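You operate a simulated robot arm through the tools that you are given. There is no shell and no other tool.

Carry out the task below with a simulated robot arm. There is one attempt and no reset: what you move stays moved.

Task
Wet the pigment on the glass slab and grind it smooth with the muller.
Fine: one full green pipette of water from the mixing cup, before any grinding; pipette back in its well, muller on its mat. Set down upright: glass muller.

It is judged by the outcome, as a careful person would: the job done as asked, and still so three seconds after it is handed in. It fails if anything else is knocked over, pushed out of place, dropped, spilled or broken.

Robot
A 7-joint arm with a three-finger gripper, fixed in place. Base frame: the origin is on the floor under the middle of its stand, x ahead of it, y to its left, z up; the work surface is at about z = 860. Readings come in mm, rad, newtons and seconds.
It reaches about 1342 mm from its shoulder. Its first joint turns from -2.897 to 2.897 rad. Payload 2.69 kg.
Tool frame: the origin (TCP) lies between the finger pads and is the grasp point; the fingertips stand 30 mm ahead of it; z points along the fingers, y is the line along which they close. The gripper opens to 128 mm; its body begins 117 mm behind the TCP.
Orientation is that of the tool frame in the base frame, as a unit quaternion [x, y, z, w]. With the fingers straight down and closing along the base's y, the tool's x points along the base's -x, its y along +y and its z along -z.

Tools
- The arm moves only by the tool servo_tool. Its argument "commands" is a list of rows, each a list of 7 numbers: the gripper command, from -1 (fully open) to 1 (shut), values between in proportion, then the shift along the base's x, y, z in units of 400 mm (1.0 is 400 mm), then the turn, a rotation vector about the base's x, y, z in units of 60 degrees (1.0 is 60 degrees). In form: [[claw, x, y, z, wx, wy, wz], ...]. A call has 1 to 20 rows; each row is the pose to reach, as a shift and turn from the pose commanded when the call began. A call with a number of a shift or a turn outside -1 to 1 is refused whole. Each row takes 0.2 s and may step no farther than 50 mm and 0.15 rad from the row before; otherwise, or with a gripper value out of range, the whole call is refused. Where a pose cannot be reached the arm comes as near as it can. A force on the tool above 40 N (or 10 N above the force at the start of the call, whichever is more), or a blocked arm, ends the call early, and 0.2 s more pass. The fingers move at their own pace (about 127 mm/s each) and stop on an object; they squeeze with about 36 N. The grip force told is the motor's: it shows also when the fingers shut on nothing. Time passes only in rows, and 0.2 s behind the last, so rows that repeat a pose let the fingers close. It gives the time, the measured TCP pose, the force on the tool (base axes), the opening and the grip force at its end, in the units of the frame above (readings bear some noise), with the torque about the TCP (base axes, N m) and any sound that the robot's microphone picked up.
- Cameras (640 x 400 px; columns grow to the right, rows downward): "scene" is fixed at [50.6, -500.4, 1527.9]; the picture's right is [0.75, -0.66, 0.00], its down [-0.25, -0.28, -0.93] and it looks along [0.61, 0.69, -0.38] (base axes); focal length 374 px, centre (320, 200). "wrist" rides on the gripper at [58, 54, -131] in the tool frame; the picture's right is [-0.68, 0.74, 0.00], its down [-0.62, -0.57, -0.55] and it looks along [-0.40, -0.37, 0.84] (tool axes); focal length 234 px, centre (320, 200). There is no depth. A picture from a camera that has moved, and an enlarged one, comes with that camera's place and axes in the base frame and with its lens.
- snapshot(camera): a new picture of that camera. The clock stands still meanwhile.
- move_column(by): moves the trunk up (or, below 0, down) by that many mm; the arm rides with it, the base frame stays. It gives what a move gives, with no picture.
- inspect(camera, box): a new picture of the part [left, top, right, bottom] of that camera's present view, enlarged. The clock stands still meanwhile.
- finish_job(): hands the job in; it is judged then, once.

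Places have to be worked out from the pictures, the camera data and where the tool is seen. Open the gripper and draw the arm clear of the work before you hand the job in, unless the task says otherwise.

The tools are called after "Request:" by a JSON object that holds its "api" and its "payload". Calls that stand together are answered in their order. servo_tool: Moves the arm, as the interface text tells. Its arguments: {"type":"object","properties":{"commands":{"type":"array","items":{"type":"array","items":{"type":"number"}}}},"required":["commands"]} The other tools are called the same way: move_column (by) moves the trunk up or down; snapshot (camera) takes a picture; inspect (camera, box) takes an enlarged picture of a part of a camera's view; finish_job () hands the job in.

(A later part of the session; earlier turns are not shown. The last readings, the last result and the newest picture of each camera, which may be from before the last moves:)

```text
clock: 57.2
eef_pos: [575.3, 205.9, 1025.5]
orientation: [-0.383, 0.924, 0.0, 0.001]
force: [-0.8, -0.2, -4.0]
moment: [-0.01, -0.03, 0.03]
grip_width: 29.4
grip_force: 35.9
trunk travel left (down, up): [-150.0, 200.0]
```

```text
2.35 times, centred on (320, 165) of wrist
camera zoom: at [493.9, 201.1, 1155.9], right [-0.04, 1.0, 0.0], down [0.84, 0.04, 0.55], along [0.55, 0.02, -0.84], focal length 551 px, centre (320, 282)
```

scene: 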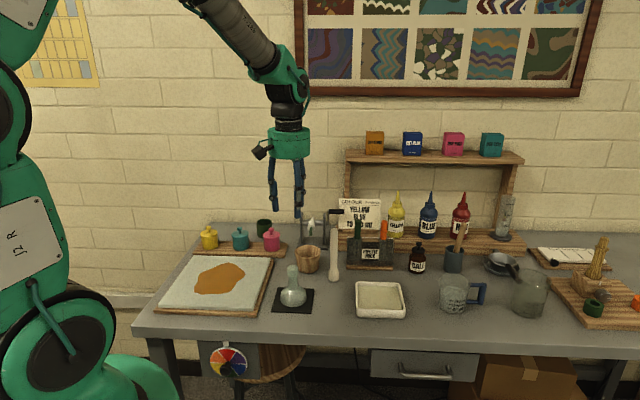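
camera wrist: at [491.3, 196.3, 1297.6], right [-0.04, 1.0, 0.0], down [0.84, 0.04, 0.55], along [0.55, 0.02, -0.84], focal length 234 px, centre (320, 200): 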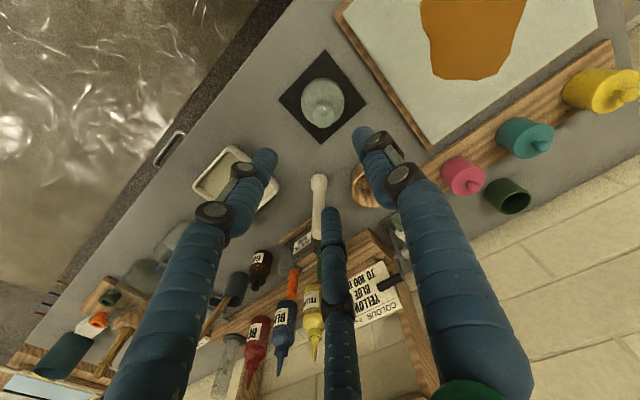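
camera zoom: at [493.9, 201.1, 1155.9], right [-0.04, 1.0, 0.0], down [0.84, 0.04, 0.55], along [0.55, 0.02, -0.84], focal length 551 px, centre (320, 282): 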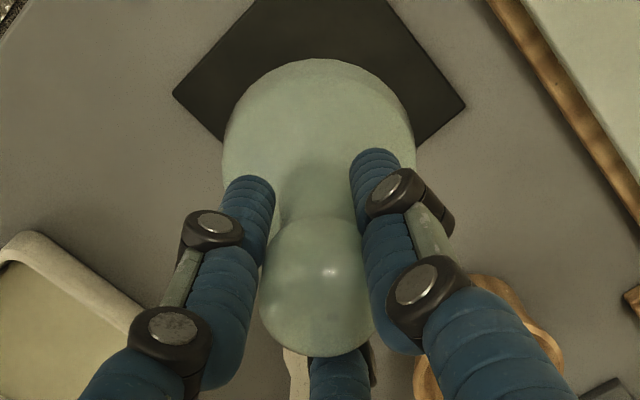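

The muller lifted upright and weighs about 4 N, with its base 85 mm below the TCP. I'll carry it over the pigment centre at about (442, 404) and stop with the base about 20 mm above the slab.

Request:
{"api": "servo_tool", "payload": {"commands": [[0.7, -0.02, 0.03, 0, 0, 0, 0], [0.7, -0.07, 0.105, 0, 0, 0, 0], [0.7, -0.12, 0.18, 0, 0, 0, 0], [0.7, -0.17, 0.256, 0, 0, 0, 0], [0.7, -0.22, 0.332, 0, 0, 0, 0], [0.7, -0.27, 0.407, 0, 0, 0, 0], [0.7, -0.31, 0.468, 0, 0, 0, 0], [0.7, -0.33, 0.497, -0.02, 0, 0, 0], [0.7, -0.33, 0.497, -0.07, 0, 0, 0], [0.7, -0.33, 0.497, -0.1, 0, 0, 0], [0.7, -0.33, 0.497, -0.1, 0, 0, 0]]}}

Request:
{"api": "inspect", "payload": {"camera": "scene", "box": [140, 190, 300, 330]}}

Request:
{"api": "snapshot", "payload": {"camera": "wrist"}}

```text
clock: 59.6
eef_pos: [440.3, 405.1, 986.5]
orientation: [-0.382, 0.924, -0.001, 0.0]
force: [0.7, -0.1, -5.4]
moment: [0.02, 0.05, 0.0]
grip_width: 29.6
grip_force: 36.0
trunk travel left (down, up): [-150.0, 200.0]
```

```text
2.86 times, centred on (220, 260) of scene
camera zoom: at [50.6, -500.4, 1527.9], right [0.75, -0.66, 0.0], down [-0.25, -0.28, -0.93], along [0.61, 0.69, -0.38], focal length 1068 px, centre (606, 29)
```

zoom: 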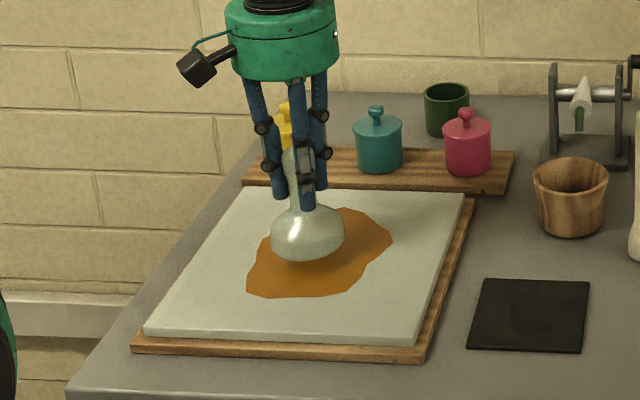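

```text
taken
camera wrist: at [360.6, 400.9, 1117.6], right [-0.04, 1.0, 0.0], down [0.84, 0.04, 0.55], along [0.55, 0.02, -0.84], focal length 234 px, centre (320, 200)
```

wrist: 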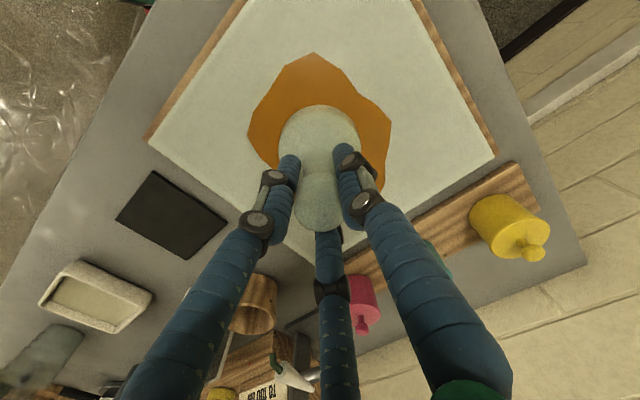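

The muller is over the pigment. I'll descend most of the way and then feel for contact in small steps.

Request:
{"api": "servo_tool", "payload": {"commands": [[0.7, 0, 0, -0.015, 0, 0, 0], [0.7, 0, 0, -0.03, 0, 0, 0], [0.7, 0, 0, -0.0375, 0, 0, 0], [0.7, 0, 0, -0.0425, 0, 0, 0], [0.7, 0, 0, -0.0425, 0, 0, 0]]}}

Request:
{"api": "inspect", "payload": {"camera": "scene", "box": [170, 220, 270, 310]}}

```text
clock: 60.8
eef_pos: [440.5, 403.5, 970.0]
orientation: [-0.383, 0.924, 0.0, 0.0]
force: [0.4, 0.9, -4.4]
moment: [-0.02, -0.03, -0.03]
grip_width: 29.5
grip_force: 35.5
trunk travel left (down, up): [-150.0, 200.0]
```

```text
4.44 times, centred on (220, 265) of scene
camera zoom: at [50.6, -500.4, 1527.9], right [0.75, -0.66, 0.0], down [-0.25, -0.28, -0.93], along [0.61, 0.69, -0.38], focal length 1661 px, centre (764, -89)
```

zoom: 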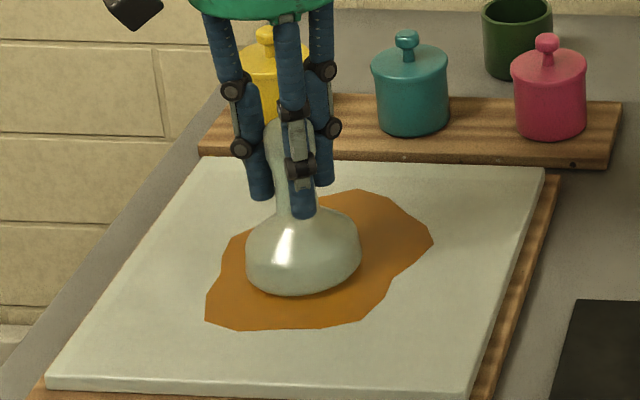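

Not in contact yet (about 8 mm to go). I'll step down in roughly 1.5 mm increments and watch the vertical force.

Request:
{"api": "servo_tool", "payload": {"commands": [[0.7, 0, 0, -0.004, 0, 0, 0], [0.7, 0, 0, -0.008, 0, 0, 0], [0.7, 0, 0, -0.01, 0, 0, 0], [0.7, 0, 0, -0.01, 0, 0, 0]]}}

```text
clock: 61.8
eef_pos: [440.4, 403.7, 965.9]
orientation: [-0.383, 0.924, 0.0, 0.0]
force: [-0.1, 0.5, -4.5]
moment: [-0.03, -0.01, 0.01]
grip_width: 29.3
grip_force: 36.2
trunk travel left (down, up): [-150.0, 200.0]
```

Still free at TCP z≈966. I'll keep stepping down.

Request:
{"api": "servo_tool", "payload": {"commands": [[0.7, 0, 0, -0.003, 0, 0, 0], [0.7, 0, 0, -0.005, 0, 0, 0], [0.7, 0, 0, -0.005, 0, 0, 0]]}}

Request:
{"api": "servo_tool", "payload": {"commands": [[0.7, 0, 0, -0.003, 0, 0, 0], [0.7, 0, 0, -0.005, 0, 0, 0], [0.7, 0, 0, -0.005, 0, 0, 0]]}}

```text
clock: 62.6
eef_pos: [441.5, 404.8, 964.6]
orientation: [-0.382, 0.924, 0.001, 0.001]
force: [-4.2, -1.8, 14.5]
moment: [0.36, -0.13, 0.08]
grip_width: 29.5
grip_force: 35.5
trunk travel left (down, up): [-150.0, 200.0]
```

```text
clock: 63.4
eef_pos: [441.2, 402.5, 961.8]
orientation: [-0.382, 0.924, 0.001, 0.002]
force: [7.7, -1.4, 22.7]
moment: [0.0, -0.08, 0.16]
grip_width: 29.7
grip_force: 36.0
trunk travel left (down, up): [-150.0, 200.0]
```

Contact is at TCP z≈964, and pressing 2 mm further gives about 23 N, which is more than needed. I'll ease up to roughly 14 N and start grinding in a small circle that widens to 40 mm radius.

Request:
{"api": "servo_tool", "payload": {"commands": [[0.7, 0.025, 0, 0.005, 0, 0, 0], [0.7, 0.05, 0, 0.005, 0, 0, 0], [0.7, 0.025, 0.0433, 0.005, 0, 0, 0], [0.7, -0.025, 0.0433, 0.005, 0, 0, 0], [0.7, -0.05, 0, 0.005, 0, 0, 0], [0.7, -0.025, -0.0433, 0.005, 0, 0, 0], [0.7, 0.025, -0.0433, 0.005, 0, 0, 0], [0.7, 0.05, 0, 0.005, 0, 0, 0], [0.7, 0.0724, 0.0194, 0.005, 0, 0, 0], [0.7, 0.0866, 0.05, 0.005, 0, 0, 0]]}}

Request:
{"api": "inspect", "payload": {"camera": "scene", "box": [150, 210, 290, 330]}}

Request:
{"api": "snapshot", "payload": {"camera": "wrist"}}

```text
clock: 65.6
eef_pos: [475.2, 422.7, 961.7]
orientation: [-0.382, 0.924, 0.0, 0.0]
force: [-0.6, 0.4, -4.8]
moment: [0.0, 0.02, 0.0]
grip_width: 29.5
grip_force: 36.0
trunk travel left (down, up): [-150.0, 200.0]
```

```text
3.33 times, centred on (220, 270) of scene
camera zoom: at [50.6, -500.4, 1527.9], right [0.75, -0.66, 0.0], down [-0.25, -0.28, -0.93], along [0.61, 0.69, -0.38], focal length 1245 px, centre (653, -33)
```

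zoom: 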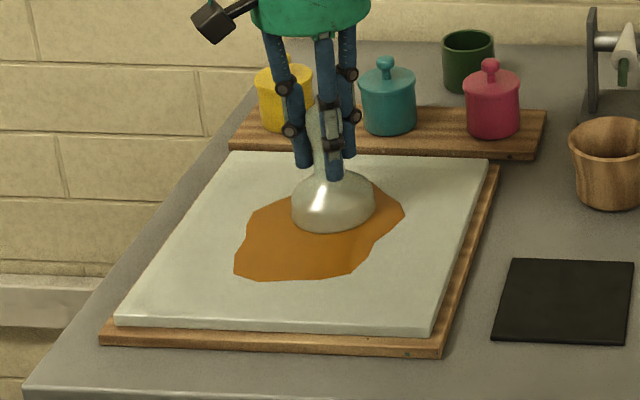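

```text
taken
camera wrist: at [395.1, 419.4, 1093.0], right [-0.04, 1.0, 0.0], down [0.84, 0.04, 0.55], along [0.55, 0.02, -0.84], focal length 234 px, centre (320, 200)
```

wrist: 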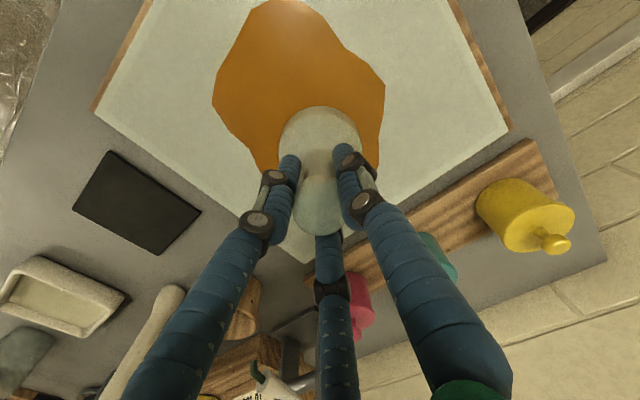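

The vertical force is back to -4.8 N, so the base is floating just off the slab. The handle seems to have slipped up slightly in the grip during the hard press. I'll lower in small steps until there is a light contact force.

Request:
{"api": "servo_tool", "payload": {"commands": [[0.75, 0, 0, -0.002, 0, 0, 0], [0.75, 0, 0, -0.003, 0, 0, 0], [0.75, 0, 0, -0.003, 0, 0, 0]]}}

Request:
{"api": "servo_tool", "payload": {"commands": [[0.75, 0, 0, -0.001, 0, 0, 0], [0.75, 0, 0, -0.002, 0, 0, 0], [0.75, 0, 0, -0.002, 0, 0, 0]]}}

```text
clock: 66.4
eef_pos: [474.2, 424.3, 961.6]
orientation: [-0.383, 0.924, 0.001, 0.001]
force: [-1.2, 0.3, -5.8]
moment: [0.01, -0.01, 0.0]
grip_width: 29.2
grip_force: 36.2
trunk travel left (down, up): [-150.0, 200.0]
```

```text
clock: 67.2
eef_pos: [474.7, 424.2, 961.7]
orientation: [-0.383, 0.924, 0.001, 0.0]
force: [-0.9, 0.4, 1.4]
moment: [-0.22, 0.06, -0.03]
grip_width: 29.2
grip_force: 35.9
trunk travel left (down, up): [-150.0, 200.0]
```

Light contact now, about 6 N of push. I'll add a touch more pressure and grind one full 40 mm-radius circle, then check the force and the pigment.

Request:
{"api": "servo_tool", "payload": {"commands": [[0.75, -0.0366, 0.0366, -0.002, 0, 0, 0], [0.75, -0.0866, 0.05, -0.002, 0, 0, 0], [0.75, -0.1366, 0.0366, -0.002, 0, 0, 0], [0.75, -0.1732, 0, -0.002, 0, 0, 0], [0.75, -0.1866, -0.05, -0.002, 0, 0, 0], [0.75, -0.1732, -0.1, -0.002, 0, 0, 0], [0.75, -0.1366, -0.1366, -0.002, 0, 0, 0], [0.75, -0.0866, -0.15, -0.002, 0, 0, 0], [0.75, -0.0366, -0.1366, -0.002, 0, 0, 0], [0.75, 0, -0.1, -0.002, 0, 0, 0], [0.75, 0.0134, -0.05, -0.002, 0, 0, 0], [0.75, 0, 0, -0.002, 0, 0, 0]]}}

Request:
{"api": "inspect", "payload": {"camera": "scene", "box": [150, 210, 290, 330]}}

Request:
{"api": "snapshot", "payload": {"camera": "wrist"}}

```text
clock: 69.8
eef_pos: [475.6, 423.9, 960.7]
orientation: [-0.383, 0.924, 0.0, 0.001]
force: [-1.0, 1.1, 11.1]
moment: [-0.26, 0.03, 0.07]
grip_width: 29.4
grip_force: 35.8
trunk travel left (down, up): [-150.0, 200.0]
```

```text
3.33 times, centred on (220, 270) of scene
camera zoom: at [50.6, -500.4, 1527.9], right [0.75, -0.66, 0.0], down [-0.25, -0.28, -0.93], along [0.61, 0.69, -0.38], focal length 1245 px, centre (653, -33)
```

zoom: 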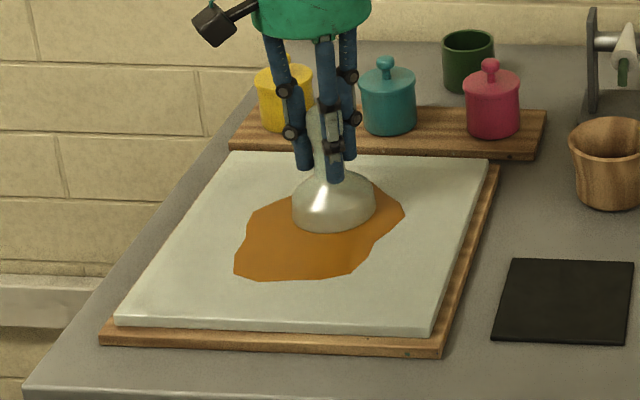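

```text
taken
camera wrist: at [395.5, 419.8, 1090.0], right [-0.04, 1.0, 0.0], down [0.83, 0.04, 0.55], along [0.55, 0.02, -0.84], focal length 234 px, centre (320, 200)
```

wrist: 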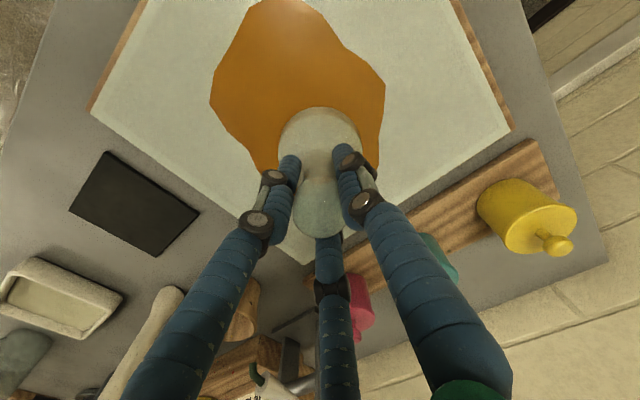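

Contact stayed steady, at about 15 N of push. I'll zoom on the pigment for any change in texture.

Request:
{"api": "inspect", "payload": {"camera": "wrist", "box": [200, 0, 400, 130]}}

Request:
{"api": "inspect", "payload": {"camera": "scene", "box": [195, 255, 265, 300]}}

```text
3.08 times, centred on (300, 65) of wrist
camera zoom: at [395.5, 419.8, 1090.0], right [-0.04, 1.0, 0.0], down [0.83, 0.04, 0.55], along [0.55, 0.02, -0.84], focal length 720 px, centre (382, 615)
```

zoom: 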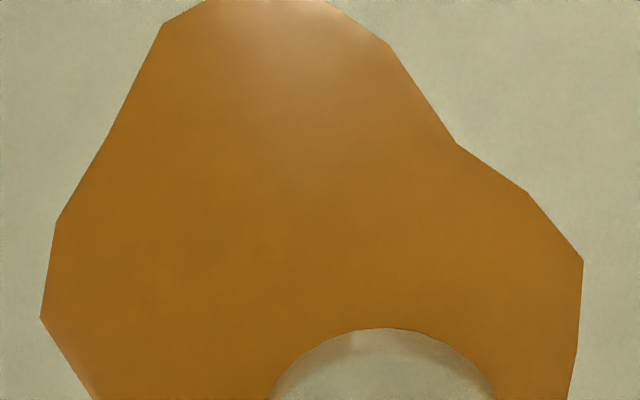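

```text
8.89 times, centred on (230, 278) of scene
camera zoom: at [50.6, -500.4, 1527.9], right [0.75, -0.66, 0.0], down [-0.25, -0.28, -0.93], along [0.61, 0.69, -0.38], focal length 3321 px, centre (1120, -489)
```

zoom: 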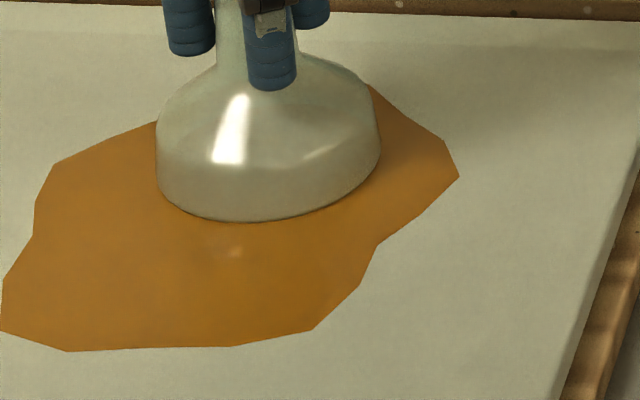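

A glossy highlight is starting to appear on the pigment. I'll keep grinding: one outer circle followed by an inner circle at the same pressure.

Request:
{"api": "servo_tool", "payload": {"commands": [[0.75, -0.0366, 0.0366, 0, 0, 0, 0], [0.75, -0.0866, 0.05, 0, 0, 0, 0], [0.75, -0.1366, 0.0366, 0, 0, 0, 0], [0.75, -0.1732, 0, 0, 0, 0, 0], [0.75, -0.1866, -0.05, 0, 0, 0, 0], [0.75, -0.1732, -0.1, 0, 0, 0, 0], [0.75, -0.1366, -0.1366, 0, 0, 0, 0], [0.75, -0.0866, -0.15, 0, 0, 0, 0], [0.75, -0.0366, -0.1366, 0, 0, 0, 0], [0.75, 0, -0.1, 0, 0, 0, 0], [0.75, 0.0134, -0.05, 0, 0, 0, 0], [0.75, 0, 0, 0, 0, 0, 0], [0.75, -0.0433, -0.025, 0, 0, 0, 0], [0.75, -0.0866, 0, 0, 0, 0, 0], [0.75, -0.1299, -0.025, 0, 0, 0, 0], [0.75, -0.1299, -0.075, 0, 0, 0, 0], [0.75, -0.0866, -0.1, 0, 0, 0, 0], [0.75, -0.0433, -0.075, 0, 0, 0, 0], [0.75, -0.0433, -0.025, 0, 0, 0, 0], [0.75, 0, 0, 0, 0, 0, 0]]}}

Request:
{"api": "inspect", "payload": {"camera": "wrist", "box": [150, 0, 450, 200]}}

Request:
{"api": "inspect", "payload": {"camera": "scene", "box": [150, 210, 290, 330]}}

```text
clock: 74.0
eef_pos: [477.8, 424.8, 961.2]
orientation: [-0.383, 0.924, 0.0, 0.0]
force: [-0.8, -0.3, -5.0]
moment: [0.0, -0.03, 0.02]
grip_width: 29.3
grip_force: 35.7
trunk travel left (down, up): [-150.0, 200.0]
```

```text
2.00 times, centred on (300, 100) of wrist
camera zoom: at [397.1, 420.5, 1090.9], right [-0.04, 1.0, 0.0], down [0.84, 0.04, 0.55], along [0.55, 0.02, -0.84], focal length 468 px, centre (360, 400)
```

zoom: 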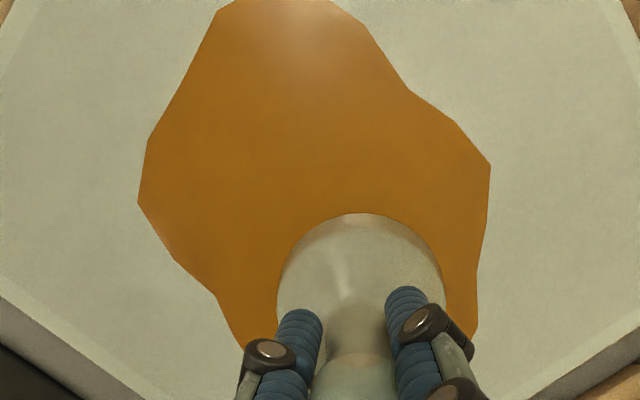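

```text
3.33 times, centred on (220, 270) of scene
camera zoom: at [50.6, -500.4, 1527.9], right [0.75, -0.66, 0.0], down [-0.25, -0.28, -0.93], along [0.61, 0.69, -0.38], focal length 1245 px, centre (653, -33)
```

zoom: 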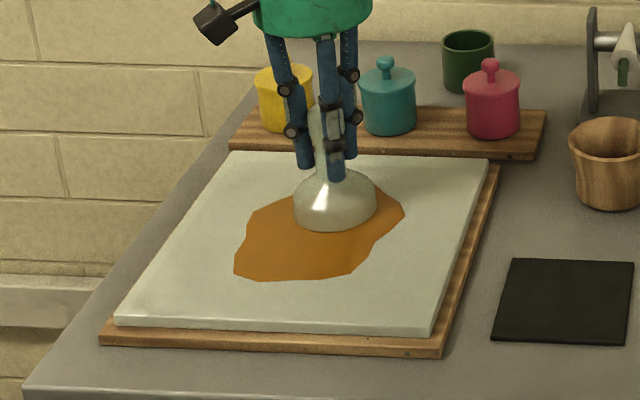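

The force reads -5 N again, so the handle crept up in the grip and contact was lost partway. I'll lower gently to regain light contact and use less pressure, so it doesn't creep.

Request:
{"api": "servo_tool", "payload": {"commands": [[0.8, 0, 0, -0.002, 0, 0, 0], [0.8, 0, 0, -0.002, 0, 0, 0]]}}

Request:
{"api": "servo_tool", "payload": {"commands": [[0.8, 0, 0, -0.002, 0, 0, 0], [0.8, 0, 0, -0.002, 0, 0, 0]]}}

```text
clock: 74.6
eef_pos: [476.6, 425.3, 959.7]
orientation: [-0.383, 0.924, 0.0, 0.0]
force: [-0.2, 1.3, -1.5]
moment: [-0.05, -0.01, 0.0]
grip_width: 29.3
grip_force: 36.4
trunk travel left (down, up): [-150.0, 200.0]
```

```text
clock: 75.2
eef_pos: [476.8, 425.2, 960.0]
orientation: [-0.383, 0.924, -0.001, 0.001]
force: [0.6, -1.7, 6.6]
moment: [-0.46, 0.17, 0.12]
grip_width: 29.3
grip_force: 36.5
trunk travel left (down, up): [-150.0, 200.0]
```

Contact is back at about 11 N. I'll repeat the outer and inner circles, easing down 0.8 mm over the run to compensate for the creep.

Request:
{"api": "servo_tool", "payload": {"commands": [[0.8, -0.0366, 0.0366, 0, 0, 0, 0], [0.8, -0.0866, 0.05, 0, 0, 0, 0], [0.8, -0.1366, 0.0366, -0.0002, 0, 0, 0], [0.8, -0.1732, 0, -0.0003, 0, 0, 0], [0.8, -0.1866, -0.05, -0.0004, 0, 0, 0], [0.8, -0.1732, -0.1, -0.0005, 0, 0, 0], [0.8, -0.1366, -0.1366, -0.0006, 0, 0, 0], [0.8, -0.0866, -0.15, -0.0007, 0, 0, 0], [0.8, -0.0366, -0.1366, -0.0008, 0, 0, 0], [0.8, 0, -0.1, -0.0009, 0, 0, 0], [0.8, 0.0134, -0.05, -0.001, 0, 0, 0], [0.8, 0, 0, -0.0012, 0, 0, 0], [0.8, -0.0433, -0.025, -0.0013, 0, 0, 0], [0.8, -0.0866, 0, -0.0014, 0, 0, 0], [0.8, -0.1299, -0.025, -0.0015, 0, 0, 0], [0.8, -0.1299, -0.075, -0.0016, 0, 0, 0], [0.8, -0.0866, -0.1, -0.0017, 0, 0, 0], [0.8, -0.0433, -0.075, -0.0018, 0, 0, 0], [0.8, -0.0433, -0.025, -0.0019, 0, 0, 0], [0.8, 0, 0, -0.002, 0, 0, 0]]}}

Request:
{"api": "inspect", "payload": {"camera": "wrist", "box": [150, 0, 450, 200]}}

Request:
{"api": "inspect", "payload": {"camera": "scene", "box": [150, 210, 290, 330]}}

```text
clock: 79.4
eef_pos: [475.4, 424.8, 958.2]
orientation: [-0.383, 0.924, 0.0, 0.001]
force: [2.7, -0.3, 3.1]
moment: [0.24, -0.22, -0.06]
grip_width: 29.4
grip_force: 36.0
trunk travel left (down, up): [-150.0, 200.0]
```

```text
2.00 times, centred on (300, 100) of wrist
camera zoom: at [395.6, 420.0, 1088.4], right [-0.04, 1.0, 0.0], down [0.83, 0.04, 0.55], along [0.55, 0.02, -0.84], focal length 468 px, centre (360, 400)
```

zoom: 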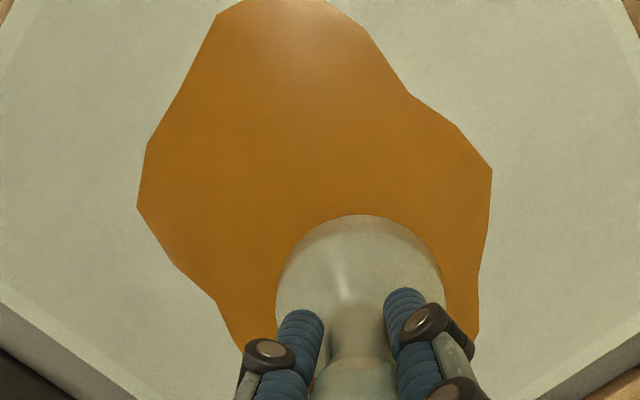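

```text
3.33 times, centred on (220, 270) of scene
camera zoom: at [50.6, -500.4, 1527.9], right [0.75, -0.66, 0.0], down [-0.25, -0.28, -0.93], along [0.61, 0.69, -0.38], focal length 1245 px, centre (653, -33)
```

zoom: 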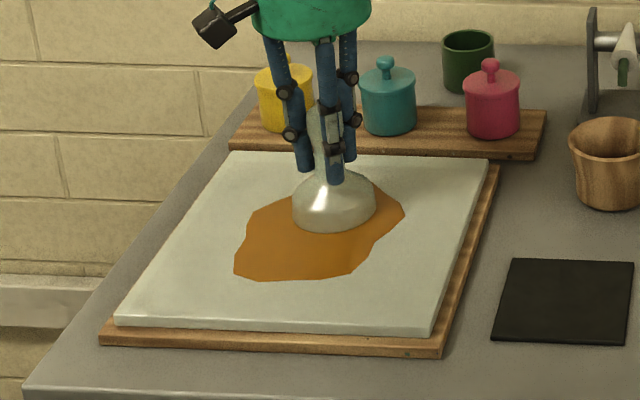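

Contact was kept to the end this time (about 8 N), and the patch looks more even. I'll do another round with the same compensation.

Request:
{"api": "servo_tool", "payload": {"commands": [[0.8, -0.0366, 0.0366, -0.0003, 0, 0, 0], [0.8, -0.0866, 0.05, -0.0004, 0, 0, 0], [0.8, -0.1366, 0.0366, -0.0005, 0, 0, 0], [0.8, -0.1732, 0, -0.0006, 0, 0, 0], [0.8, -0.1866, -0.05, -0.0007, 0, 0, 0], [0.8, -0.1732, -0.1, -0.0008, 0, 0, 0], [0.8, -0.1366, -0.1366, -0.0009, 0, 0, 0], [0.8, -0.0866, -0.15, -0.001, 0, 0, 0], [0.8, -0.0366, -0.1366, -0.0011, 0, 0, 0], [0.8, 0, -0.1, -0.0012, 0, 0, 0], [0.8, 0.0134, -0.05, -0.0013, 0, 0, 0], [0.8, 0, 0, -0.0014, 0, 0, 0], [0.8, -0.0433, -0.025, -0.0015, 0, 0, 0], [0.8, -0.0866, 0, -0.0016, 0, 0, 0], [0.8, -0.1299, -0.025, -0.0017, 0, 0, 0], [0.8, -0.1299, -0.075, -0.0018, 0, 0, 0], [0.8, -0.0866, -0.1, -0.0019, 0, 0, 0], [0.8, -0.0433, -0.075, -0.002, 0, 0, 0], [0.8, -0.0433, -0.025, -0.0021, 0, 0, 0], [0.8, 0, 0, -0.0022, 0, 0, 0]]}}

Request:
{"api": "inspect", "payload": {"camera": "wrist", "box": [150, 0, 450, 200]}}

Request:
{"api": "inspect", "payload": {"camera": "scene", "box": [195, 225, 265, 300]}}

```text
clock: 83.6
eef_pos: [475.5, 427.1, 957.6]
orientation: [-0.383, 0.924, 0.001, 0.0]
force: [3.0, 0.0, 6.1]
moment: [0.17, 0.17, 0.0]
grip_width: 29.5
grip_force: 36.2
trunk travel left (down, up): [-150.0, 200.0]
```

```text
2.00 times, centred on (300, 100) of wrist
camera zoom: at [395.0, 422.3, 1087.9], right [-0.04, 1.0, 0.0], down [0.83, 0.04, 0.55], along [0.55, 0.02, -0.84], focal length 468 px, centre (360, 400)
```

zoom: 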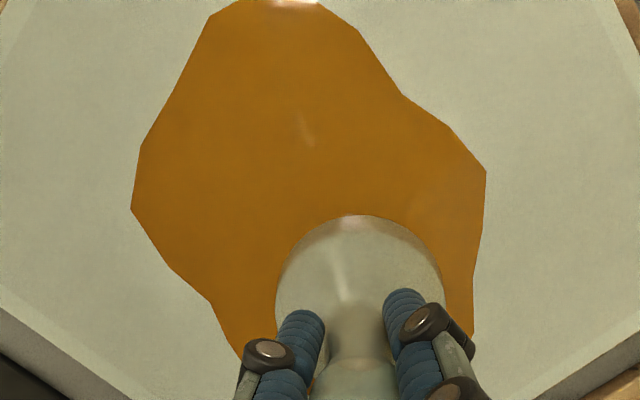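

```text
5.33 times, centred on (230, 262) of scene
camera zoom: at [50.6, -500.4, 1527.9], right [0.75, -0.66, 0.0], down [-0.25, -0.28, -0.93], along [0.61, 0.69, -0.38], focal length 1993 px, centre (800, -133)
```

zoom: 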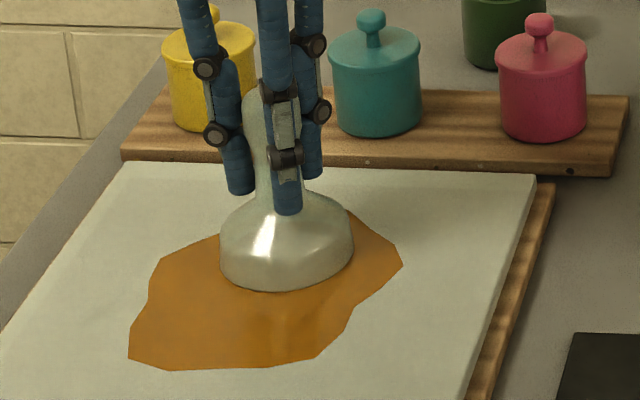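

The patch is getting clearly glossier, with sharper highlights and a reflection of the muller. I'll grind another round.

Request:
{"api": "servo_tool", "payload": {"commands": [[0.8, -0.0366, 0.0366, -0.0003, 0, 0, 0], [0.8, -0.0866, 0.05, -0.0004, 0, 0, 0], [0.8, -0.1366, 0.0366, -0.0005, 0, 0, 0], [0.8, -0.1732, 0, -0.0006, 0, 0, 0], [0.8, -0.1866, -0.05, -0.0007, 0, 0, 0], [0.8, -0.1732, -0.1, -0.0008, 0, 0, 0], [0.8, -0.1366, -0.1366, -0.0009, 0, 0, 0], [0.8, -0.0866, -0.15, -0.001, 0, 0, 0], [0.8, -0.0366, -0.1366, -0.0011, 0, 0, 0], [0.8, 0, -0.1, -0.0012, 0, 0, 0], [0.8, 0.0134, -0.05, -0.0013, 0, 0, 0], [0.8, 0, 0, -0.0014, 0, 0, 0], [0.8, -0.0433, -0.025, -0.0015, 0, 0, 0], [0.8, -0.0866, 0, -0.0016, 0, 0, 0], [0.8, -0.1299, -0.025, -0.0017, 0, 0, 0], [0.8, -0.1299, -0.075, -0.0018, 0, 0, 0], [0.8, -0.0866, -0.1, -0.0019, 0, 0, 0], [0.8, -0.0433, -0.075, -0.002, 0, 0, 0], [0.8, -0.0433, -0.025, -0.002, 0, 0, 0], [0.8, 0, 0, -0.002, 0, 0, 0]]}}

Request:
{"api": "inspect", "payload": {"camera": "wrist", "box": [150, 0, 450, 200]}}

Request:
{"api": "inspect", "payload": {"camera": "scene", "box": [195, 225, 265, 300]}}

```text
clock: 87.8
eef_pos: [474.0, 422.2, 956.6]
orientation: [-0.383, 0.924, -0.001, 0.0]
force: [-0.2, -0.5, -3.0]
moment: [0.0, -0.11, 0.0]
grip_width: 29.3
grip_force: 36.4
trunk travel left (down, up): [-150.0, 200.0]
```

```text
2.00 times, centred on (300, 100) of wrist
camera zoom: at [394.6, 418.2, 1086.3], right [-0.04, 1.0, 0.0], down [0.83, 0.04, 0.55], along [0.55, 0.02, -0.84], focal length 468 px, centre (360, 400)
```

zoom: 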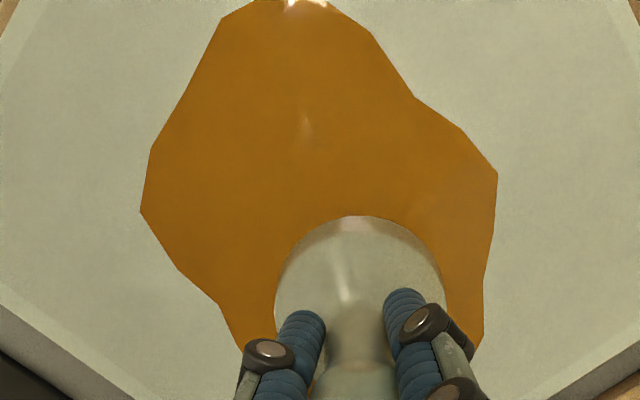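

```text
5.33 times, centred on (230, 262) of scene
camera zoom: at [50.6, -500.4, 1527.9], right [0.75, -0.66, 0.0], down [-0.25, -0.28, -0.93], along [0.61, 0.69, -0.38], focal length 1993 px, centre (800, -133)
```

zoom: 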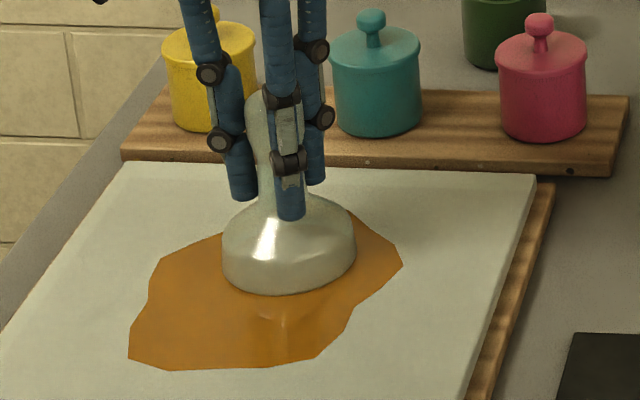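

The reflection in the pigment is getting sharper, but contact got light towards the end. I'll restore about 10 N and do another round.

Request:
{"api": "servo_tool", "payload": {"commands": [[0.8, -0.0366, 0.0366, -0.0025, 0, 0, 0], [0.8, -0.0866, 0.05, -0.0027, 0, 0, 0], [0.8, -0.1366, 0.0366, -0.0028, 0, 0, 0], [0.8, -0.1732, 0, -0.003, 0, 0, 0], [0.8, -0.1866, -0.05, -0.0031, 0, 0, 0], [0.8, -0.1732, -0.1, -0.0032, 0, 0, 0], [0.8, -0.1366, -0.1366, -0.0033, 0, 0, 0], [0.8, -0.0866, -0.15, -0.0034, 0, 0, 0], [0.8, -0.0366, -0.1366, -0.0035, 0, 0, 0], [0.8, 0, -0.1, -0.0036, 0, 0, 0], [0.8, 0.0134, -0.05, -0.0037, 0, 0, 0], [0.8, 0, 0, -0.0038, 0, 0, 0], [0.8, -0.0433, -0.025, -0.0039, 0, 0, 0], [0.8, -0.0866, 0, -0.004, 0, 0, 0], [0.8, -0.1299, -0.025, -0.0041, 0, 0, 0], [0.8, -0.1299, -0.075, -0.0042, 0, 0, 0], [0.8, -0.0866, -0.1, -0.0043, 0, 0, 0], [0.8, -0.0433, -0.075, -0.0044, 0, 0, 0], [0.8, -0.0433, -0.025, -0.0045, 0, 0, 0], [0.8, 0, 0, -0.0046, 0, 0, 0]]}}

Request:
{"api": "inspect", "payload": {"camera": "wrist", "box": [150, 0, 450, 200]}}

Request:
{"api": "inspect", "payload": {"camera": "scene", "box": [195, 225, 265, 300]}}

```text
clock: 92.0
eef_pos: [473.6, 425.2, 953.2]
orientation: [-0.383, 0.924, 0.0, 0.001]
force: [0.3, -2.0, 15.4]
moment: [-0.27, 0.4, 0.01]
grip_width: 29.6
grip_force: 36.2
trunk travel left (down, up): [-150.0, 200.0]
```

```text
2.00 times, centred on (300, 100) of wrist
camera zoom: at [393.5, 421.0, 1084.5], right [-0.04, 1.0, 0.0], down [0.83, 0.04, 0.55], along [0.55, 0.02, -0.84], focal length 468 px, centre (360, 400)
```

zoom: 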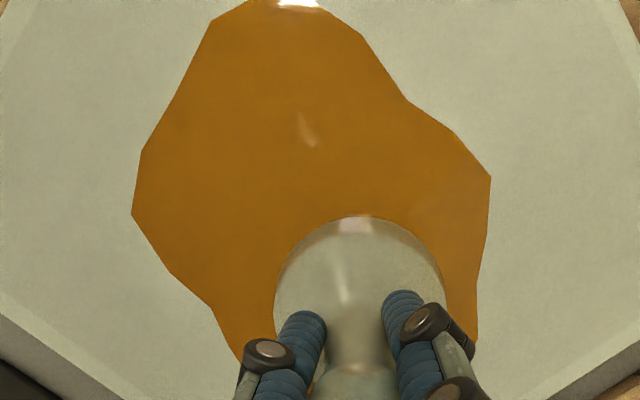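

```text
5.33 times, centred on (230, 262) of scene
camera zoom: at [50.6, -500.4, 1527.9], right [0.75, -0.66, 0.0], down [-0.25, -0.28, -0.93], along [0.61, 0.69, -0.38], focal length 1993 px, centre (800, -133)
```

zoom: 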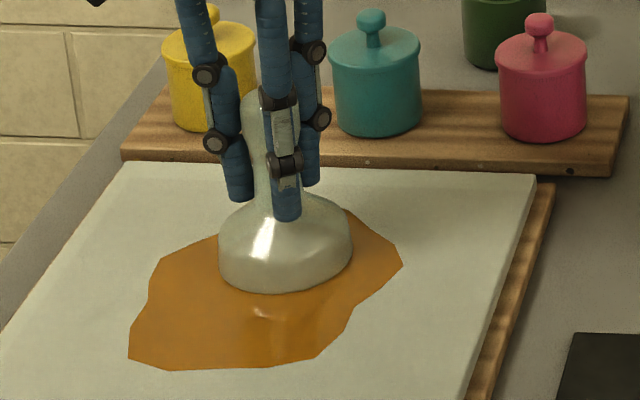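

Gloss is still increasing a little, with firm contact. I'll do another round at this height to see if it levels off.

Request:
{"api": "servo_tool", "payload": {"commands": [[0.8, -0.0366, 0.0366, 0.001, 0, 0, 0], [0.8, -0.0866, 0.05, 0.001, 0, 0, 0], [0.8, -0.1366, 0.0366, 0.001, 0, 0, 0], [0.8, -0.1732, 0, 0.001, 0, 0, 0], [0.8, -0.1866, -0.05, 0.001, 0, 0, 0], [0.8, -0.1732, -0.1, 0.001, 0, 0, 0], [0.8, -0.1366, -0.1366, 0.001, 0, 0, 0], [0.8, -0.0866, -0.15, 0.0008, 0, 0, 0], [0.8, -0.0366, -0.1366, 0.0006, 0, 0, 0], [0.8, 0, -0.1, 0.0004, 0, 0, 0], [0.8, 0.0134, -0.05, 0.0002, 0, 0, 0], [0.8, 0, 0, 0, 0, 0, 0], [0.8, -0.0433, -0.025, 0, 0, 0, 0], [0.8, -0.0866, 0, -0.0001, 0, 0, 0], [0.8, -0.1299, -0.025, -0.0002, 0, 0, 0], [0.8, -0.1299, -0.075, -0.0003, 0, 0, 0], [0.8, -0.0866, -0.1, -0.0004, 0, 0, 0], [0.8, -0.0433, -0.075, -0.0005, 0, 0, 0], [0.8, -0.0433, -0.025, -0.0006, 0, 0, 0], [0.8, 0, 0, -0.0006, 0, 0, 0]]}}

Request:
{"api": "inspect", "payload": {"camera": "wrist", "box": [150, 0, 450, 200]}}

Request:
{"api": "inspect", "payload": {"camera": "scene", "box": [195, 225, 265, 300]}}

```text
clock: 96.2
eef_pos: [475.1, 422.7, 954.2]
orientation: [-0.382, 0.924, 0.0, 0.0]
force: [0.0, 1.0, -4.7]
moment: [-0.06, -0.05, 0.0]
grip_width: 29.5
grip_force: 36.1
trunk travel left (down, up): [-150.0, 200.0]
```

```text
2.00 times, centred on (300, 100) of wrist
camera zoom: at [394.8, 419.2, 1085.0], right [-0.04, 1.0, 0.0], down [0.84, 0.04, 0.55], along [0.55, 0.02, -0.84], focal length 468 px, centre (360, 400)
```

zoom: 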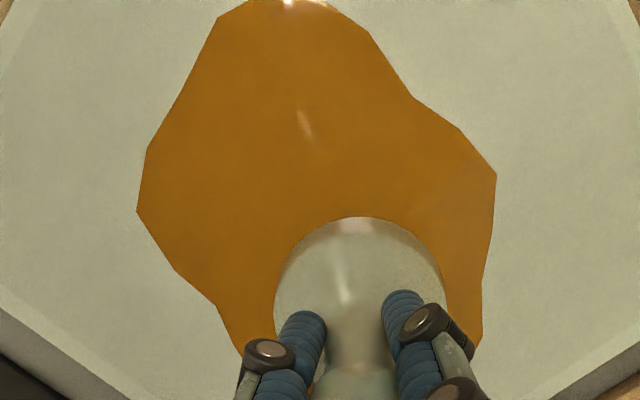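

```text
5.33 times, centred on (230, 262) of scene
camera zoom: at [50.6, -500.4, 1527.9], right [0.75, -0.66, 0.0], down [-0.25, -0.28, -0.93], along [0.61, 0.69, -0.38], focal length 1993 px, centre (800, -133)
```

zoom: 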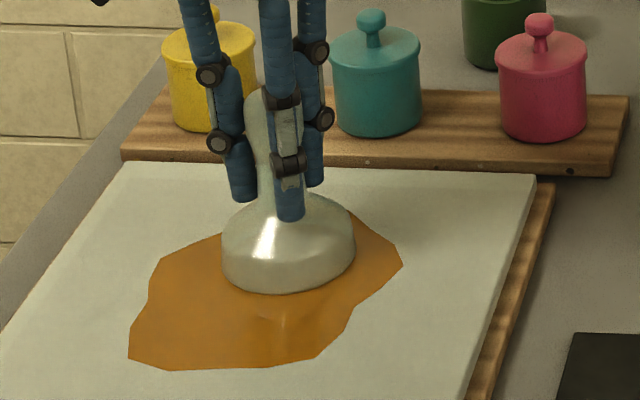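

Contact was lost late in that run, although the gloss looks about the same. I'll do one more well-pressed round to be sure the grinding is complete.

Request:
{"api": "servo_tool", "payload": {"commands": [[0.8, 0, 0, -0.002, 0, 0, 0], [0.8, -0.0366, 0.0366, -0.0028, 0, 0, 0], [0.8, -0.0866, 0.05, -0.003, 0, 0, 0], [0.8, -0.1366, 0.0366, -0.0032, 0, 0, 0], [0.8, -0.1732, 0, -0.0034, 0, 0, 0], [0.8, -0.1866, -0.05, -0.0036, 0, 0, 0], [0.8, -0.1732, -0.1, -0.0037, 0, 0, 0], [0.8, -0.1366, -0.1366, -0.0038, 0, 0, 0], [0.8, -0.0866, -0.15, -0.0039, 0, 0, 0], [0.8, -0.0366, -0.1366, -0.004, 0, 0, 0], [0.8, 0, -0.1, -0.0041, 0, 0, 0], [0.8, 0.0134, -0.05, -0.0042, 0, 0, 0], [0.8, 0, 0, -0.0043, 0, 0, 0], [0.8, -0.0433, -0.025, -0.0044, 0, 0, 0], [0.8, -0.0866, 0, -0.0045, 0, 0, 0], [0.8, -0.1299, -0.025, -0.0046, 0, 0, 0], [0.8, -0.1299, -0.075, -0.0047, 0, 0, 0], [0.8, -0.0866, -0.1, -0.0048, 0, 0, 0], [0.8, -0.0433, -0.075, -0.0049, 0, 0, 0], [0.8, -0.0866, -0.05, -0.005, 0, 0, 0]]}}

Request:
{"api": "inspect", "payload": {"camera": "wrist", "box": [150, 0, 450, 200]}}

Request:
{"api": "inspect", "payload": {"camera": "scene", "box": [195, 225, 265, 300]}}

```text
clock: 100.4
eef_pos: [441.9, 403.2, 953.0]
orientation: [-0.383, 0.924, 0.0, 0.0]
force: [0.2, 1.2, -2.7]
moment: [-0.04, 0.06, -0.01]
grip_width: 29.3
grip_force: 36.3
trunk travel left (down, up): [-150.0, 200.0]
```

```text
2.00 times, centred on (300, 100) of wrist
camera zoom: at [360.4, 397.9, 1082.9], right [-0.04, 1.0, 0.0], down [0.84, 0.04, 0.55], along [0.55, 0.02, -0.84], focal length 468 px, centre (360, 400)
```

zoom: 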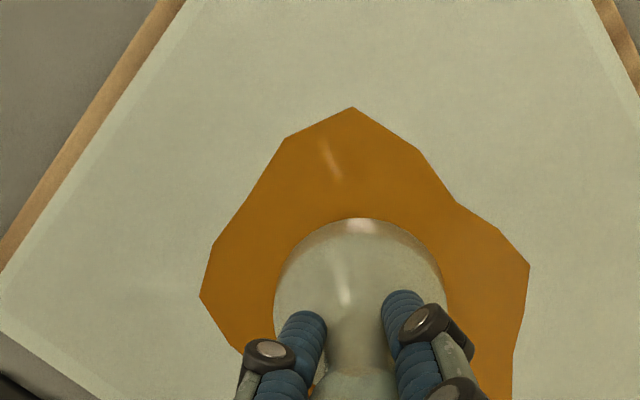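

```text
5.33 times, centred on (230, 262) of scene
camera zoom: at [50.6, -500.4, 1527.9], right [0.75, -0.66, 0.0], down [-0.25, -0.28, -0.93], along [0.61, 0.69, -0.38], focal length 1993 px, centre (800, -133)
```

zoom: 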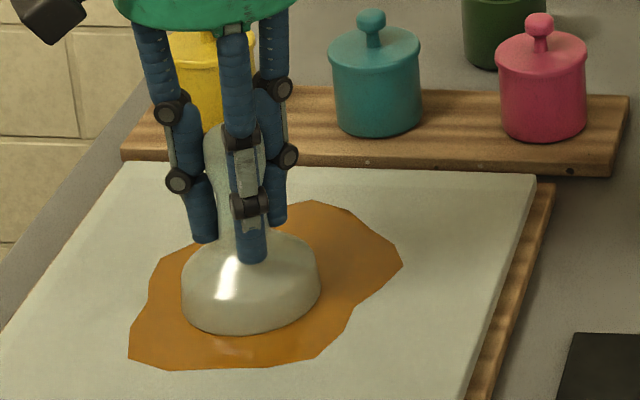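

The patch now looks uniformly glossy. I'll lift the muller off and examine the whole patch before deciding whether more grinding is needed.

Request:
{"api": "servo_tool", "payload": {"commands": [[0.8, 0, 0, 0.01, 0, 0, 0], [0.8, 0, 0, 0.04, 0, 0, 0], [0.8, 0, 0, 0.1, 0, 0, 0], [0.8, 0.07, -0.06, 0.18, 0, 0, 0], [0.8, 0.16, -0.14, 0.2, 0, 0, 0], [0.8, 0.24, -0.22, 0.2, 0, 0, 0], [0.8, 0.24, -0.22, 0.2, 0, 0, 0]]}}

Request:
{"api": "inspect", "payload": {"camera": "scene", "box": [150, 210, 320, 330]}}

Request:
{"api": "inspect", "payload": {"camera": "scene", "box": [185, 255, 255, 300]}}

Request:
{"api": "snapshot", "payload": {"camera": "wrist"}}

```text
clock: 102.0
eef_pos: [536.2, 314.8, 1033.8]
orientation: [-0.383, 0.924, -0.001, 0.0]
force: [0.2, 0.4, -5.2]
moment: [0.02, 0.02, 0.02]
grip_width: 29.3
grip_force: 35.7
trunk travel left (down, up): [-150.0, 200.0]
```

```text
3.33 times, centred on (235, 270) of scene
camera zoom: at [50.6, -500.4, 1527.9], right [0.75, -0.66, 0.0], down [-0.25, -0.28, -0.93], along [0.61, 0.69, -0.38], focal length 1245 px, centre (603, -33)
```

zoom: 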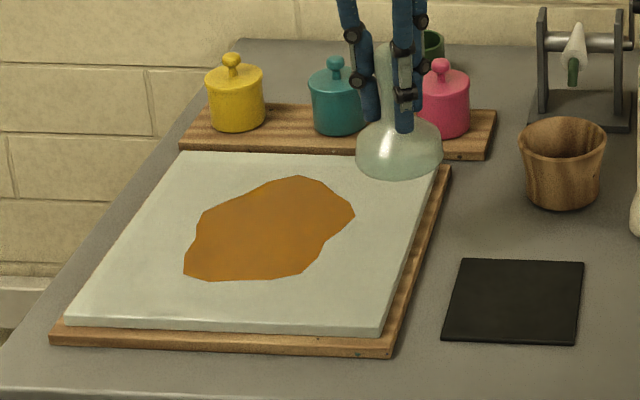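

```text
8.89 times, centred on (220, 278) of scene
camera zoom: at [50.6, -500.4, 1527.9], right [0.75, -0.66, 0.0], down [-0.25, -0.28, -0.93], along [0.61, 0.69, -0.38], focal length 3321 px, centre (1209, -489)
```

zoom: 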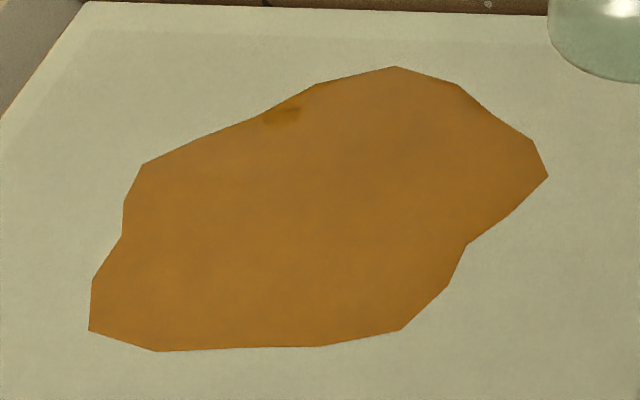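

```text
taken
camera wrist: at [455.9, 311.1, 1164.0], right [-0.04, 1.0, 0.0], down [0.84, 0.04, 0.55], along [0.55, 0.02, -0.84], focal length 234 px, centre (320, 200)
```

wrist: 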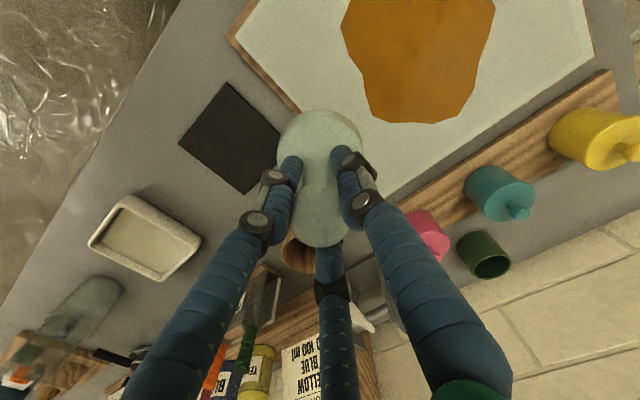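

The surface is even and reflective. To be safe that it is fully smooth, I'll go back for one more set of well-pressed passes and compare the gloss afterward.

Request:
{"api": "servo_tool", "payload": {"commands": [[0.8, -0.08, 0.07, 0, 0, 0, 0], [0.8, -0.16, 0.15, -0.02, 0, 0, 0], [0.8, -0.24, 0.22, -0.08, 0, 0, 0], [0.8, -0.24, 0.22, -0.15, 0, 0, 0], [0.8, -0.24, 0.22, -0.185, 0, 0, 0], [0.8, -0.24, 0.22, -0.197, 0, 0, 0], [0.8, -0.24, 0.22, -0.2005, 0, 0, 0], [0.8, -0.24, 0.22, -0.2015, 0, 0, 0], [0.8, -0.24, 0.22, -0.2015, 0, 0, 0]]}}

```text
clock: 104.0
eef_pos: [441.5, 405.7, 952.9]
orientation: [-0.383, 0.924, -0.001, 0.001]
force: [-0.8, -0.7, 1.6]
moment: [0.04, 0.16, 0.06]
grip_width: 29.3
grip_force: 36.2
trunk travel left (down, up): [-150.0, 200.0]
```

Light contact regained at about 6 N. I'll grind another outer and inner circle with a slight downward drift.

Request:
{"api": "servo_tool", "payload": {"commands": [[0.8, 0.05, 0, -0.001, 0, 0, 0], [0.8, 0.1, 0, -0.0013, 0, 0, 0], [0.8, 0.0866, 0.05, -0.0016, 0, 0, 0], [0.8, 0.05, 0.0866, -0.0018, 0, 0, 0], [0.8, 0, 0.1, -0.002, 0, 0, 0], [0.8, -0.05, 0.0866, -0.0022, 0, 0, 0], [0.8, -0.0866, 0.05, -0.0024, 0, 0, 0], [0.8, -0.1, 0, -0.0026, 0, 0, 0], [0.8, -0.0866, -0.05, -0.0028, 0, 0, 0], [0.8, -0.05, -0.0866, -0.003, 0, 0, 0], [0.8, 0, -0.1, -0.0032, 0, 0, 0], [0.8, 0.05, -0.0866, -0.0034, 0, 0, 0], [0.8, 0.0866, -0.05, -0.0036, 0, 0, 0], [0.8, 0.1, 0, -0.0038, 0, 0, 0], [0.8, 0.05, 0, -0.004, 0, 0, 0], [0.8, 0.025, 0.0433, -0.0042, 0, 0, 0], [0.8, -0.025, 0.0433, -0.0044, 0, 0, 0], [0.8, -0.05, 0, -0.0046, 0, 0, 0], [0.8, -0.025, -0.0433, -0.0048, 0, 0, 0], [0.8, 0.025, -0.0433, -0.005, 0, 0, 0]]}}

Request:
{"api": "inspect", "payload": {"camera": "scene", "box": [195, 225, 265, 300]}}

Request:
{"api": "inspect", "payload": {"camera": "wrist", "box": [150, 0, 450, 200]}}

```text
clock: 108.2
eef_pos: [451.5, 384.8, 950.2]
orientation: [-0.383, 0.924, 0.0, 0.0]
force: [-0.7, -0.3, -4.3]
moment: [0.01, -0.01, 0.03]
grip_width: 28.4
grip_force: 36.4
trunk travel left (down, up): [-150.0, 200.0]
```

```text
5.33 times, centred on (230, 262) of scene
camera zoom: at [50.6, -500.4, 1527.9], right [0.75, -0.66, 0.0], down [-0.25, -0.28, -0.93], along [0.61, 0.69, -0.38], focal length 1993 px, centre (800, -133)
```

zoom: 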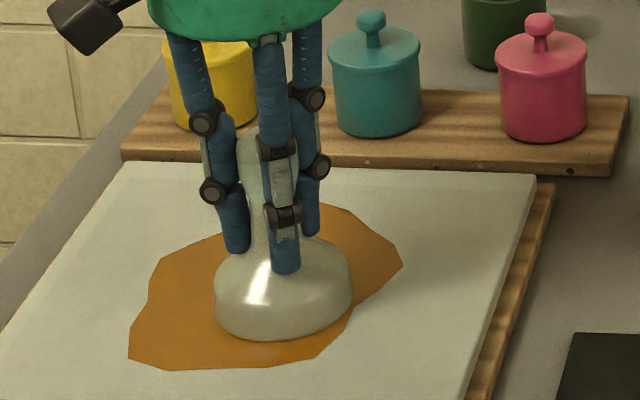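

```text
2.00 times, centred on (300, 100) of wrist
camera zoom: at [371.0, 380.8, 1080.2], right [-0.04, 1.0, 0.0], down [0.84, 0.04, 0.55], along [0.55, 0.02, -0.84], focal length 468 px, centre (360, 400)
```

zoom: 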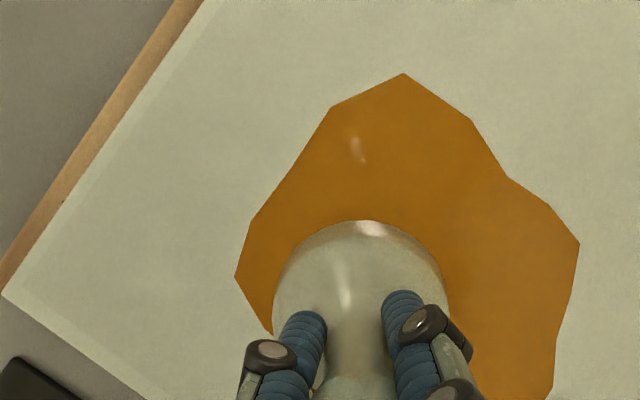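

The gloss looks unchanged from the previous round, and the handle has crept down in the fingers (28.4 mm width). I'll rest the muller on the slab, release it, and re-grip higher on the knob for a final couple of passes.

Request:
{"api": "servo_tool", "payload": {"commands": [[0.8, -0.025, 0.0433, -0.001, 0, 0, 0], [0.8, -0.025, 0.0433, -0.002, 0, 0, 0], [0.8, -0.025, 0.0433, -0.002, 0, 0, 0]]}}

```text
clock: 109.0
eef_pos: [440.1, 402.1, 948.8]
orientation: [-0.382, 0.924, -0.001, 0.0]
force: [-0.3, 0.1, -4.6]
moment: [-0.02, 0.01, 0.01]
grip_width: 28.5
grip_force: 36.2
trunk travel left (down, up): [-150.0, 200.0]
```

Request:
{"api": "servo_tool", "payload": {"commands": [[0.8, 0, 0, -0.002, 0, 0, 0], [0.8, 0, 0, -0.003, 0, 0, 0], [0.8, 0, 0, -0.003, 0, 0, 0]]}}

Request:
{"api": "inspect", "payload": {"camera": "scene", "box": [195, 225, 265, 300]}}

```text
clock: 109.8
eef_pos: [438.5, 403.6, 949.3]
orientation: [-0.383, 0.924, 0.001, 0.0]
force: [-1.5, -3.0, 12.2]
moment: [-0.49, 0.63, 0.08]
grip_width: 28.4
grip_force: 36.2
trunk travel left (down, up): [-150.0, 200.0]
```

```text
5.33 times, centred on (230, 262) of scene
camera zoom: at [50.6, -500.4, 1527.9], right [0.75, -0.66, 0.0], down [-0.25, -0.28, -0.93], along [0.61, 0.69, -0.38], focal length 1993 px, centre (800, -133)
```

zoom: 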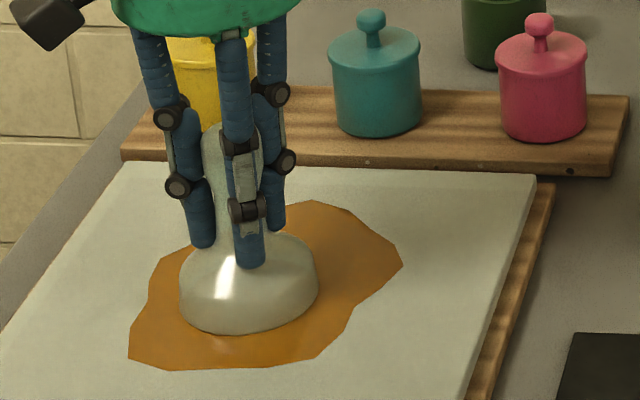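

The base is on the slab. I'll ease the pressure, open the fingers gently, and look before raising them.

Request:
{"api": "servo_tool", "payload": {"commands": [[0.8, 0, 0, 0.0025, 0, 0, 0], [0.7, 0, 0, 0.0025, 0, 0, 0], [0.6, 0, 0, 0.0025, 0, 0, 0], [0.54, 0, 0, 0.0025, 0, 0, 0], [0.5, 0, 0, 0.0025, 0, 0, 0], [0.4, 0, 0, 0.0025, 0, 0, 0], [0.2, 0, 0, 0.0025, 0, 0, 0], [0.0, 0, 0, 0.0025, 0, 0, 0], [0.0, 0, 0, 0.0025, 0, 0, 0]]}}

Request:
{"api": "inspect", "payload": {"camera": "scene", "box": [195, 225, 265, 300]}}

Request:
{"api": "inspect", "payload": {"camera": "wrist", "box": [200, 60, 440, 240]}}

```text
clock: 111.8
eef_pos: [438.5, 405.1, 949.2]
orientation: [-0.383, 0.924, 0.0, 0.0]
force: [0.2, 0.2, 0.3]
moment: [-0.01, 0.0, 0.01]
grip_width: 63.9
grip_force: 0.1
trunk travel left (down, up): [-150.0, 200.0]
```

```text
5.33 times, centred on (230, 262) of scene
camera zoom: at [50.6, -500.4, 1527.9], right [0.75, -0.66, 0.0], down [-0.25, -0.28, -0.93], along [0.61, 0.69, -0.38], focal length 1993 px, centre (800, -133)
```

zoom: 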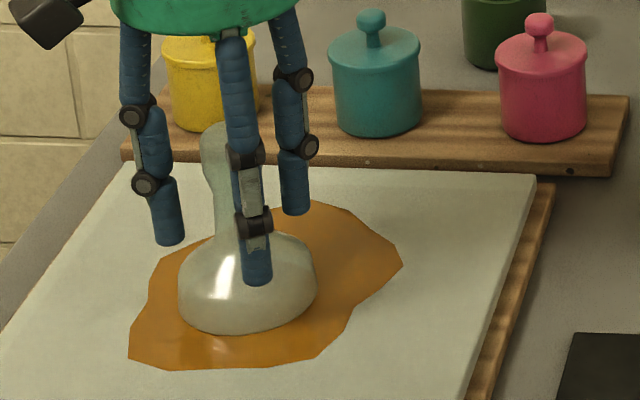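

```text
2.22 times, centred on (320, 150) of wrist
camera zoom: at [359.4, 399.8, 1080.0], right [-0.04, 1.0, 0.0], down [0.84, 0.04, 0.55], along [0.55, 0.02, -0.84], focal length 520 px, centre (320, 311)
```

zoom: 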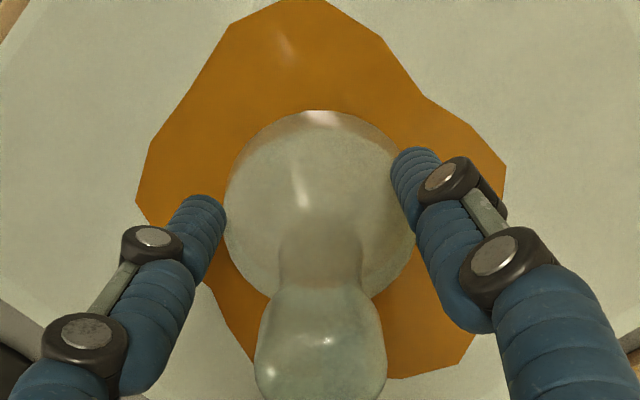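

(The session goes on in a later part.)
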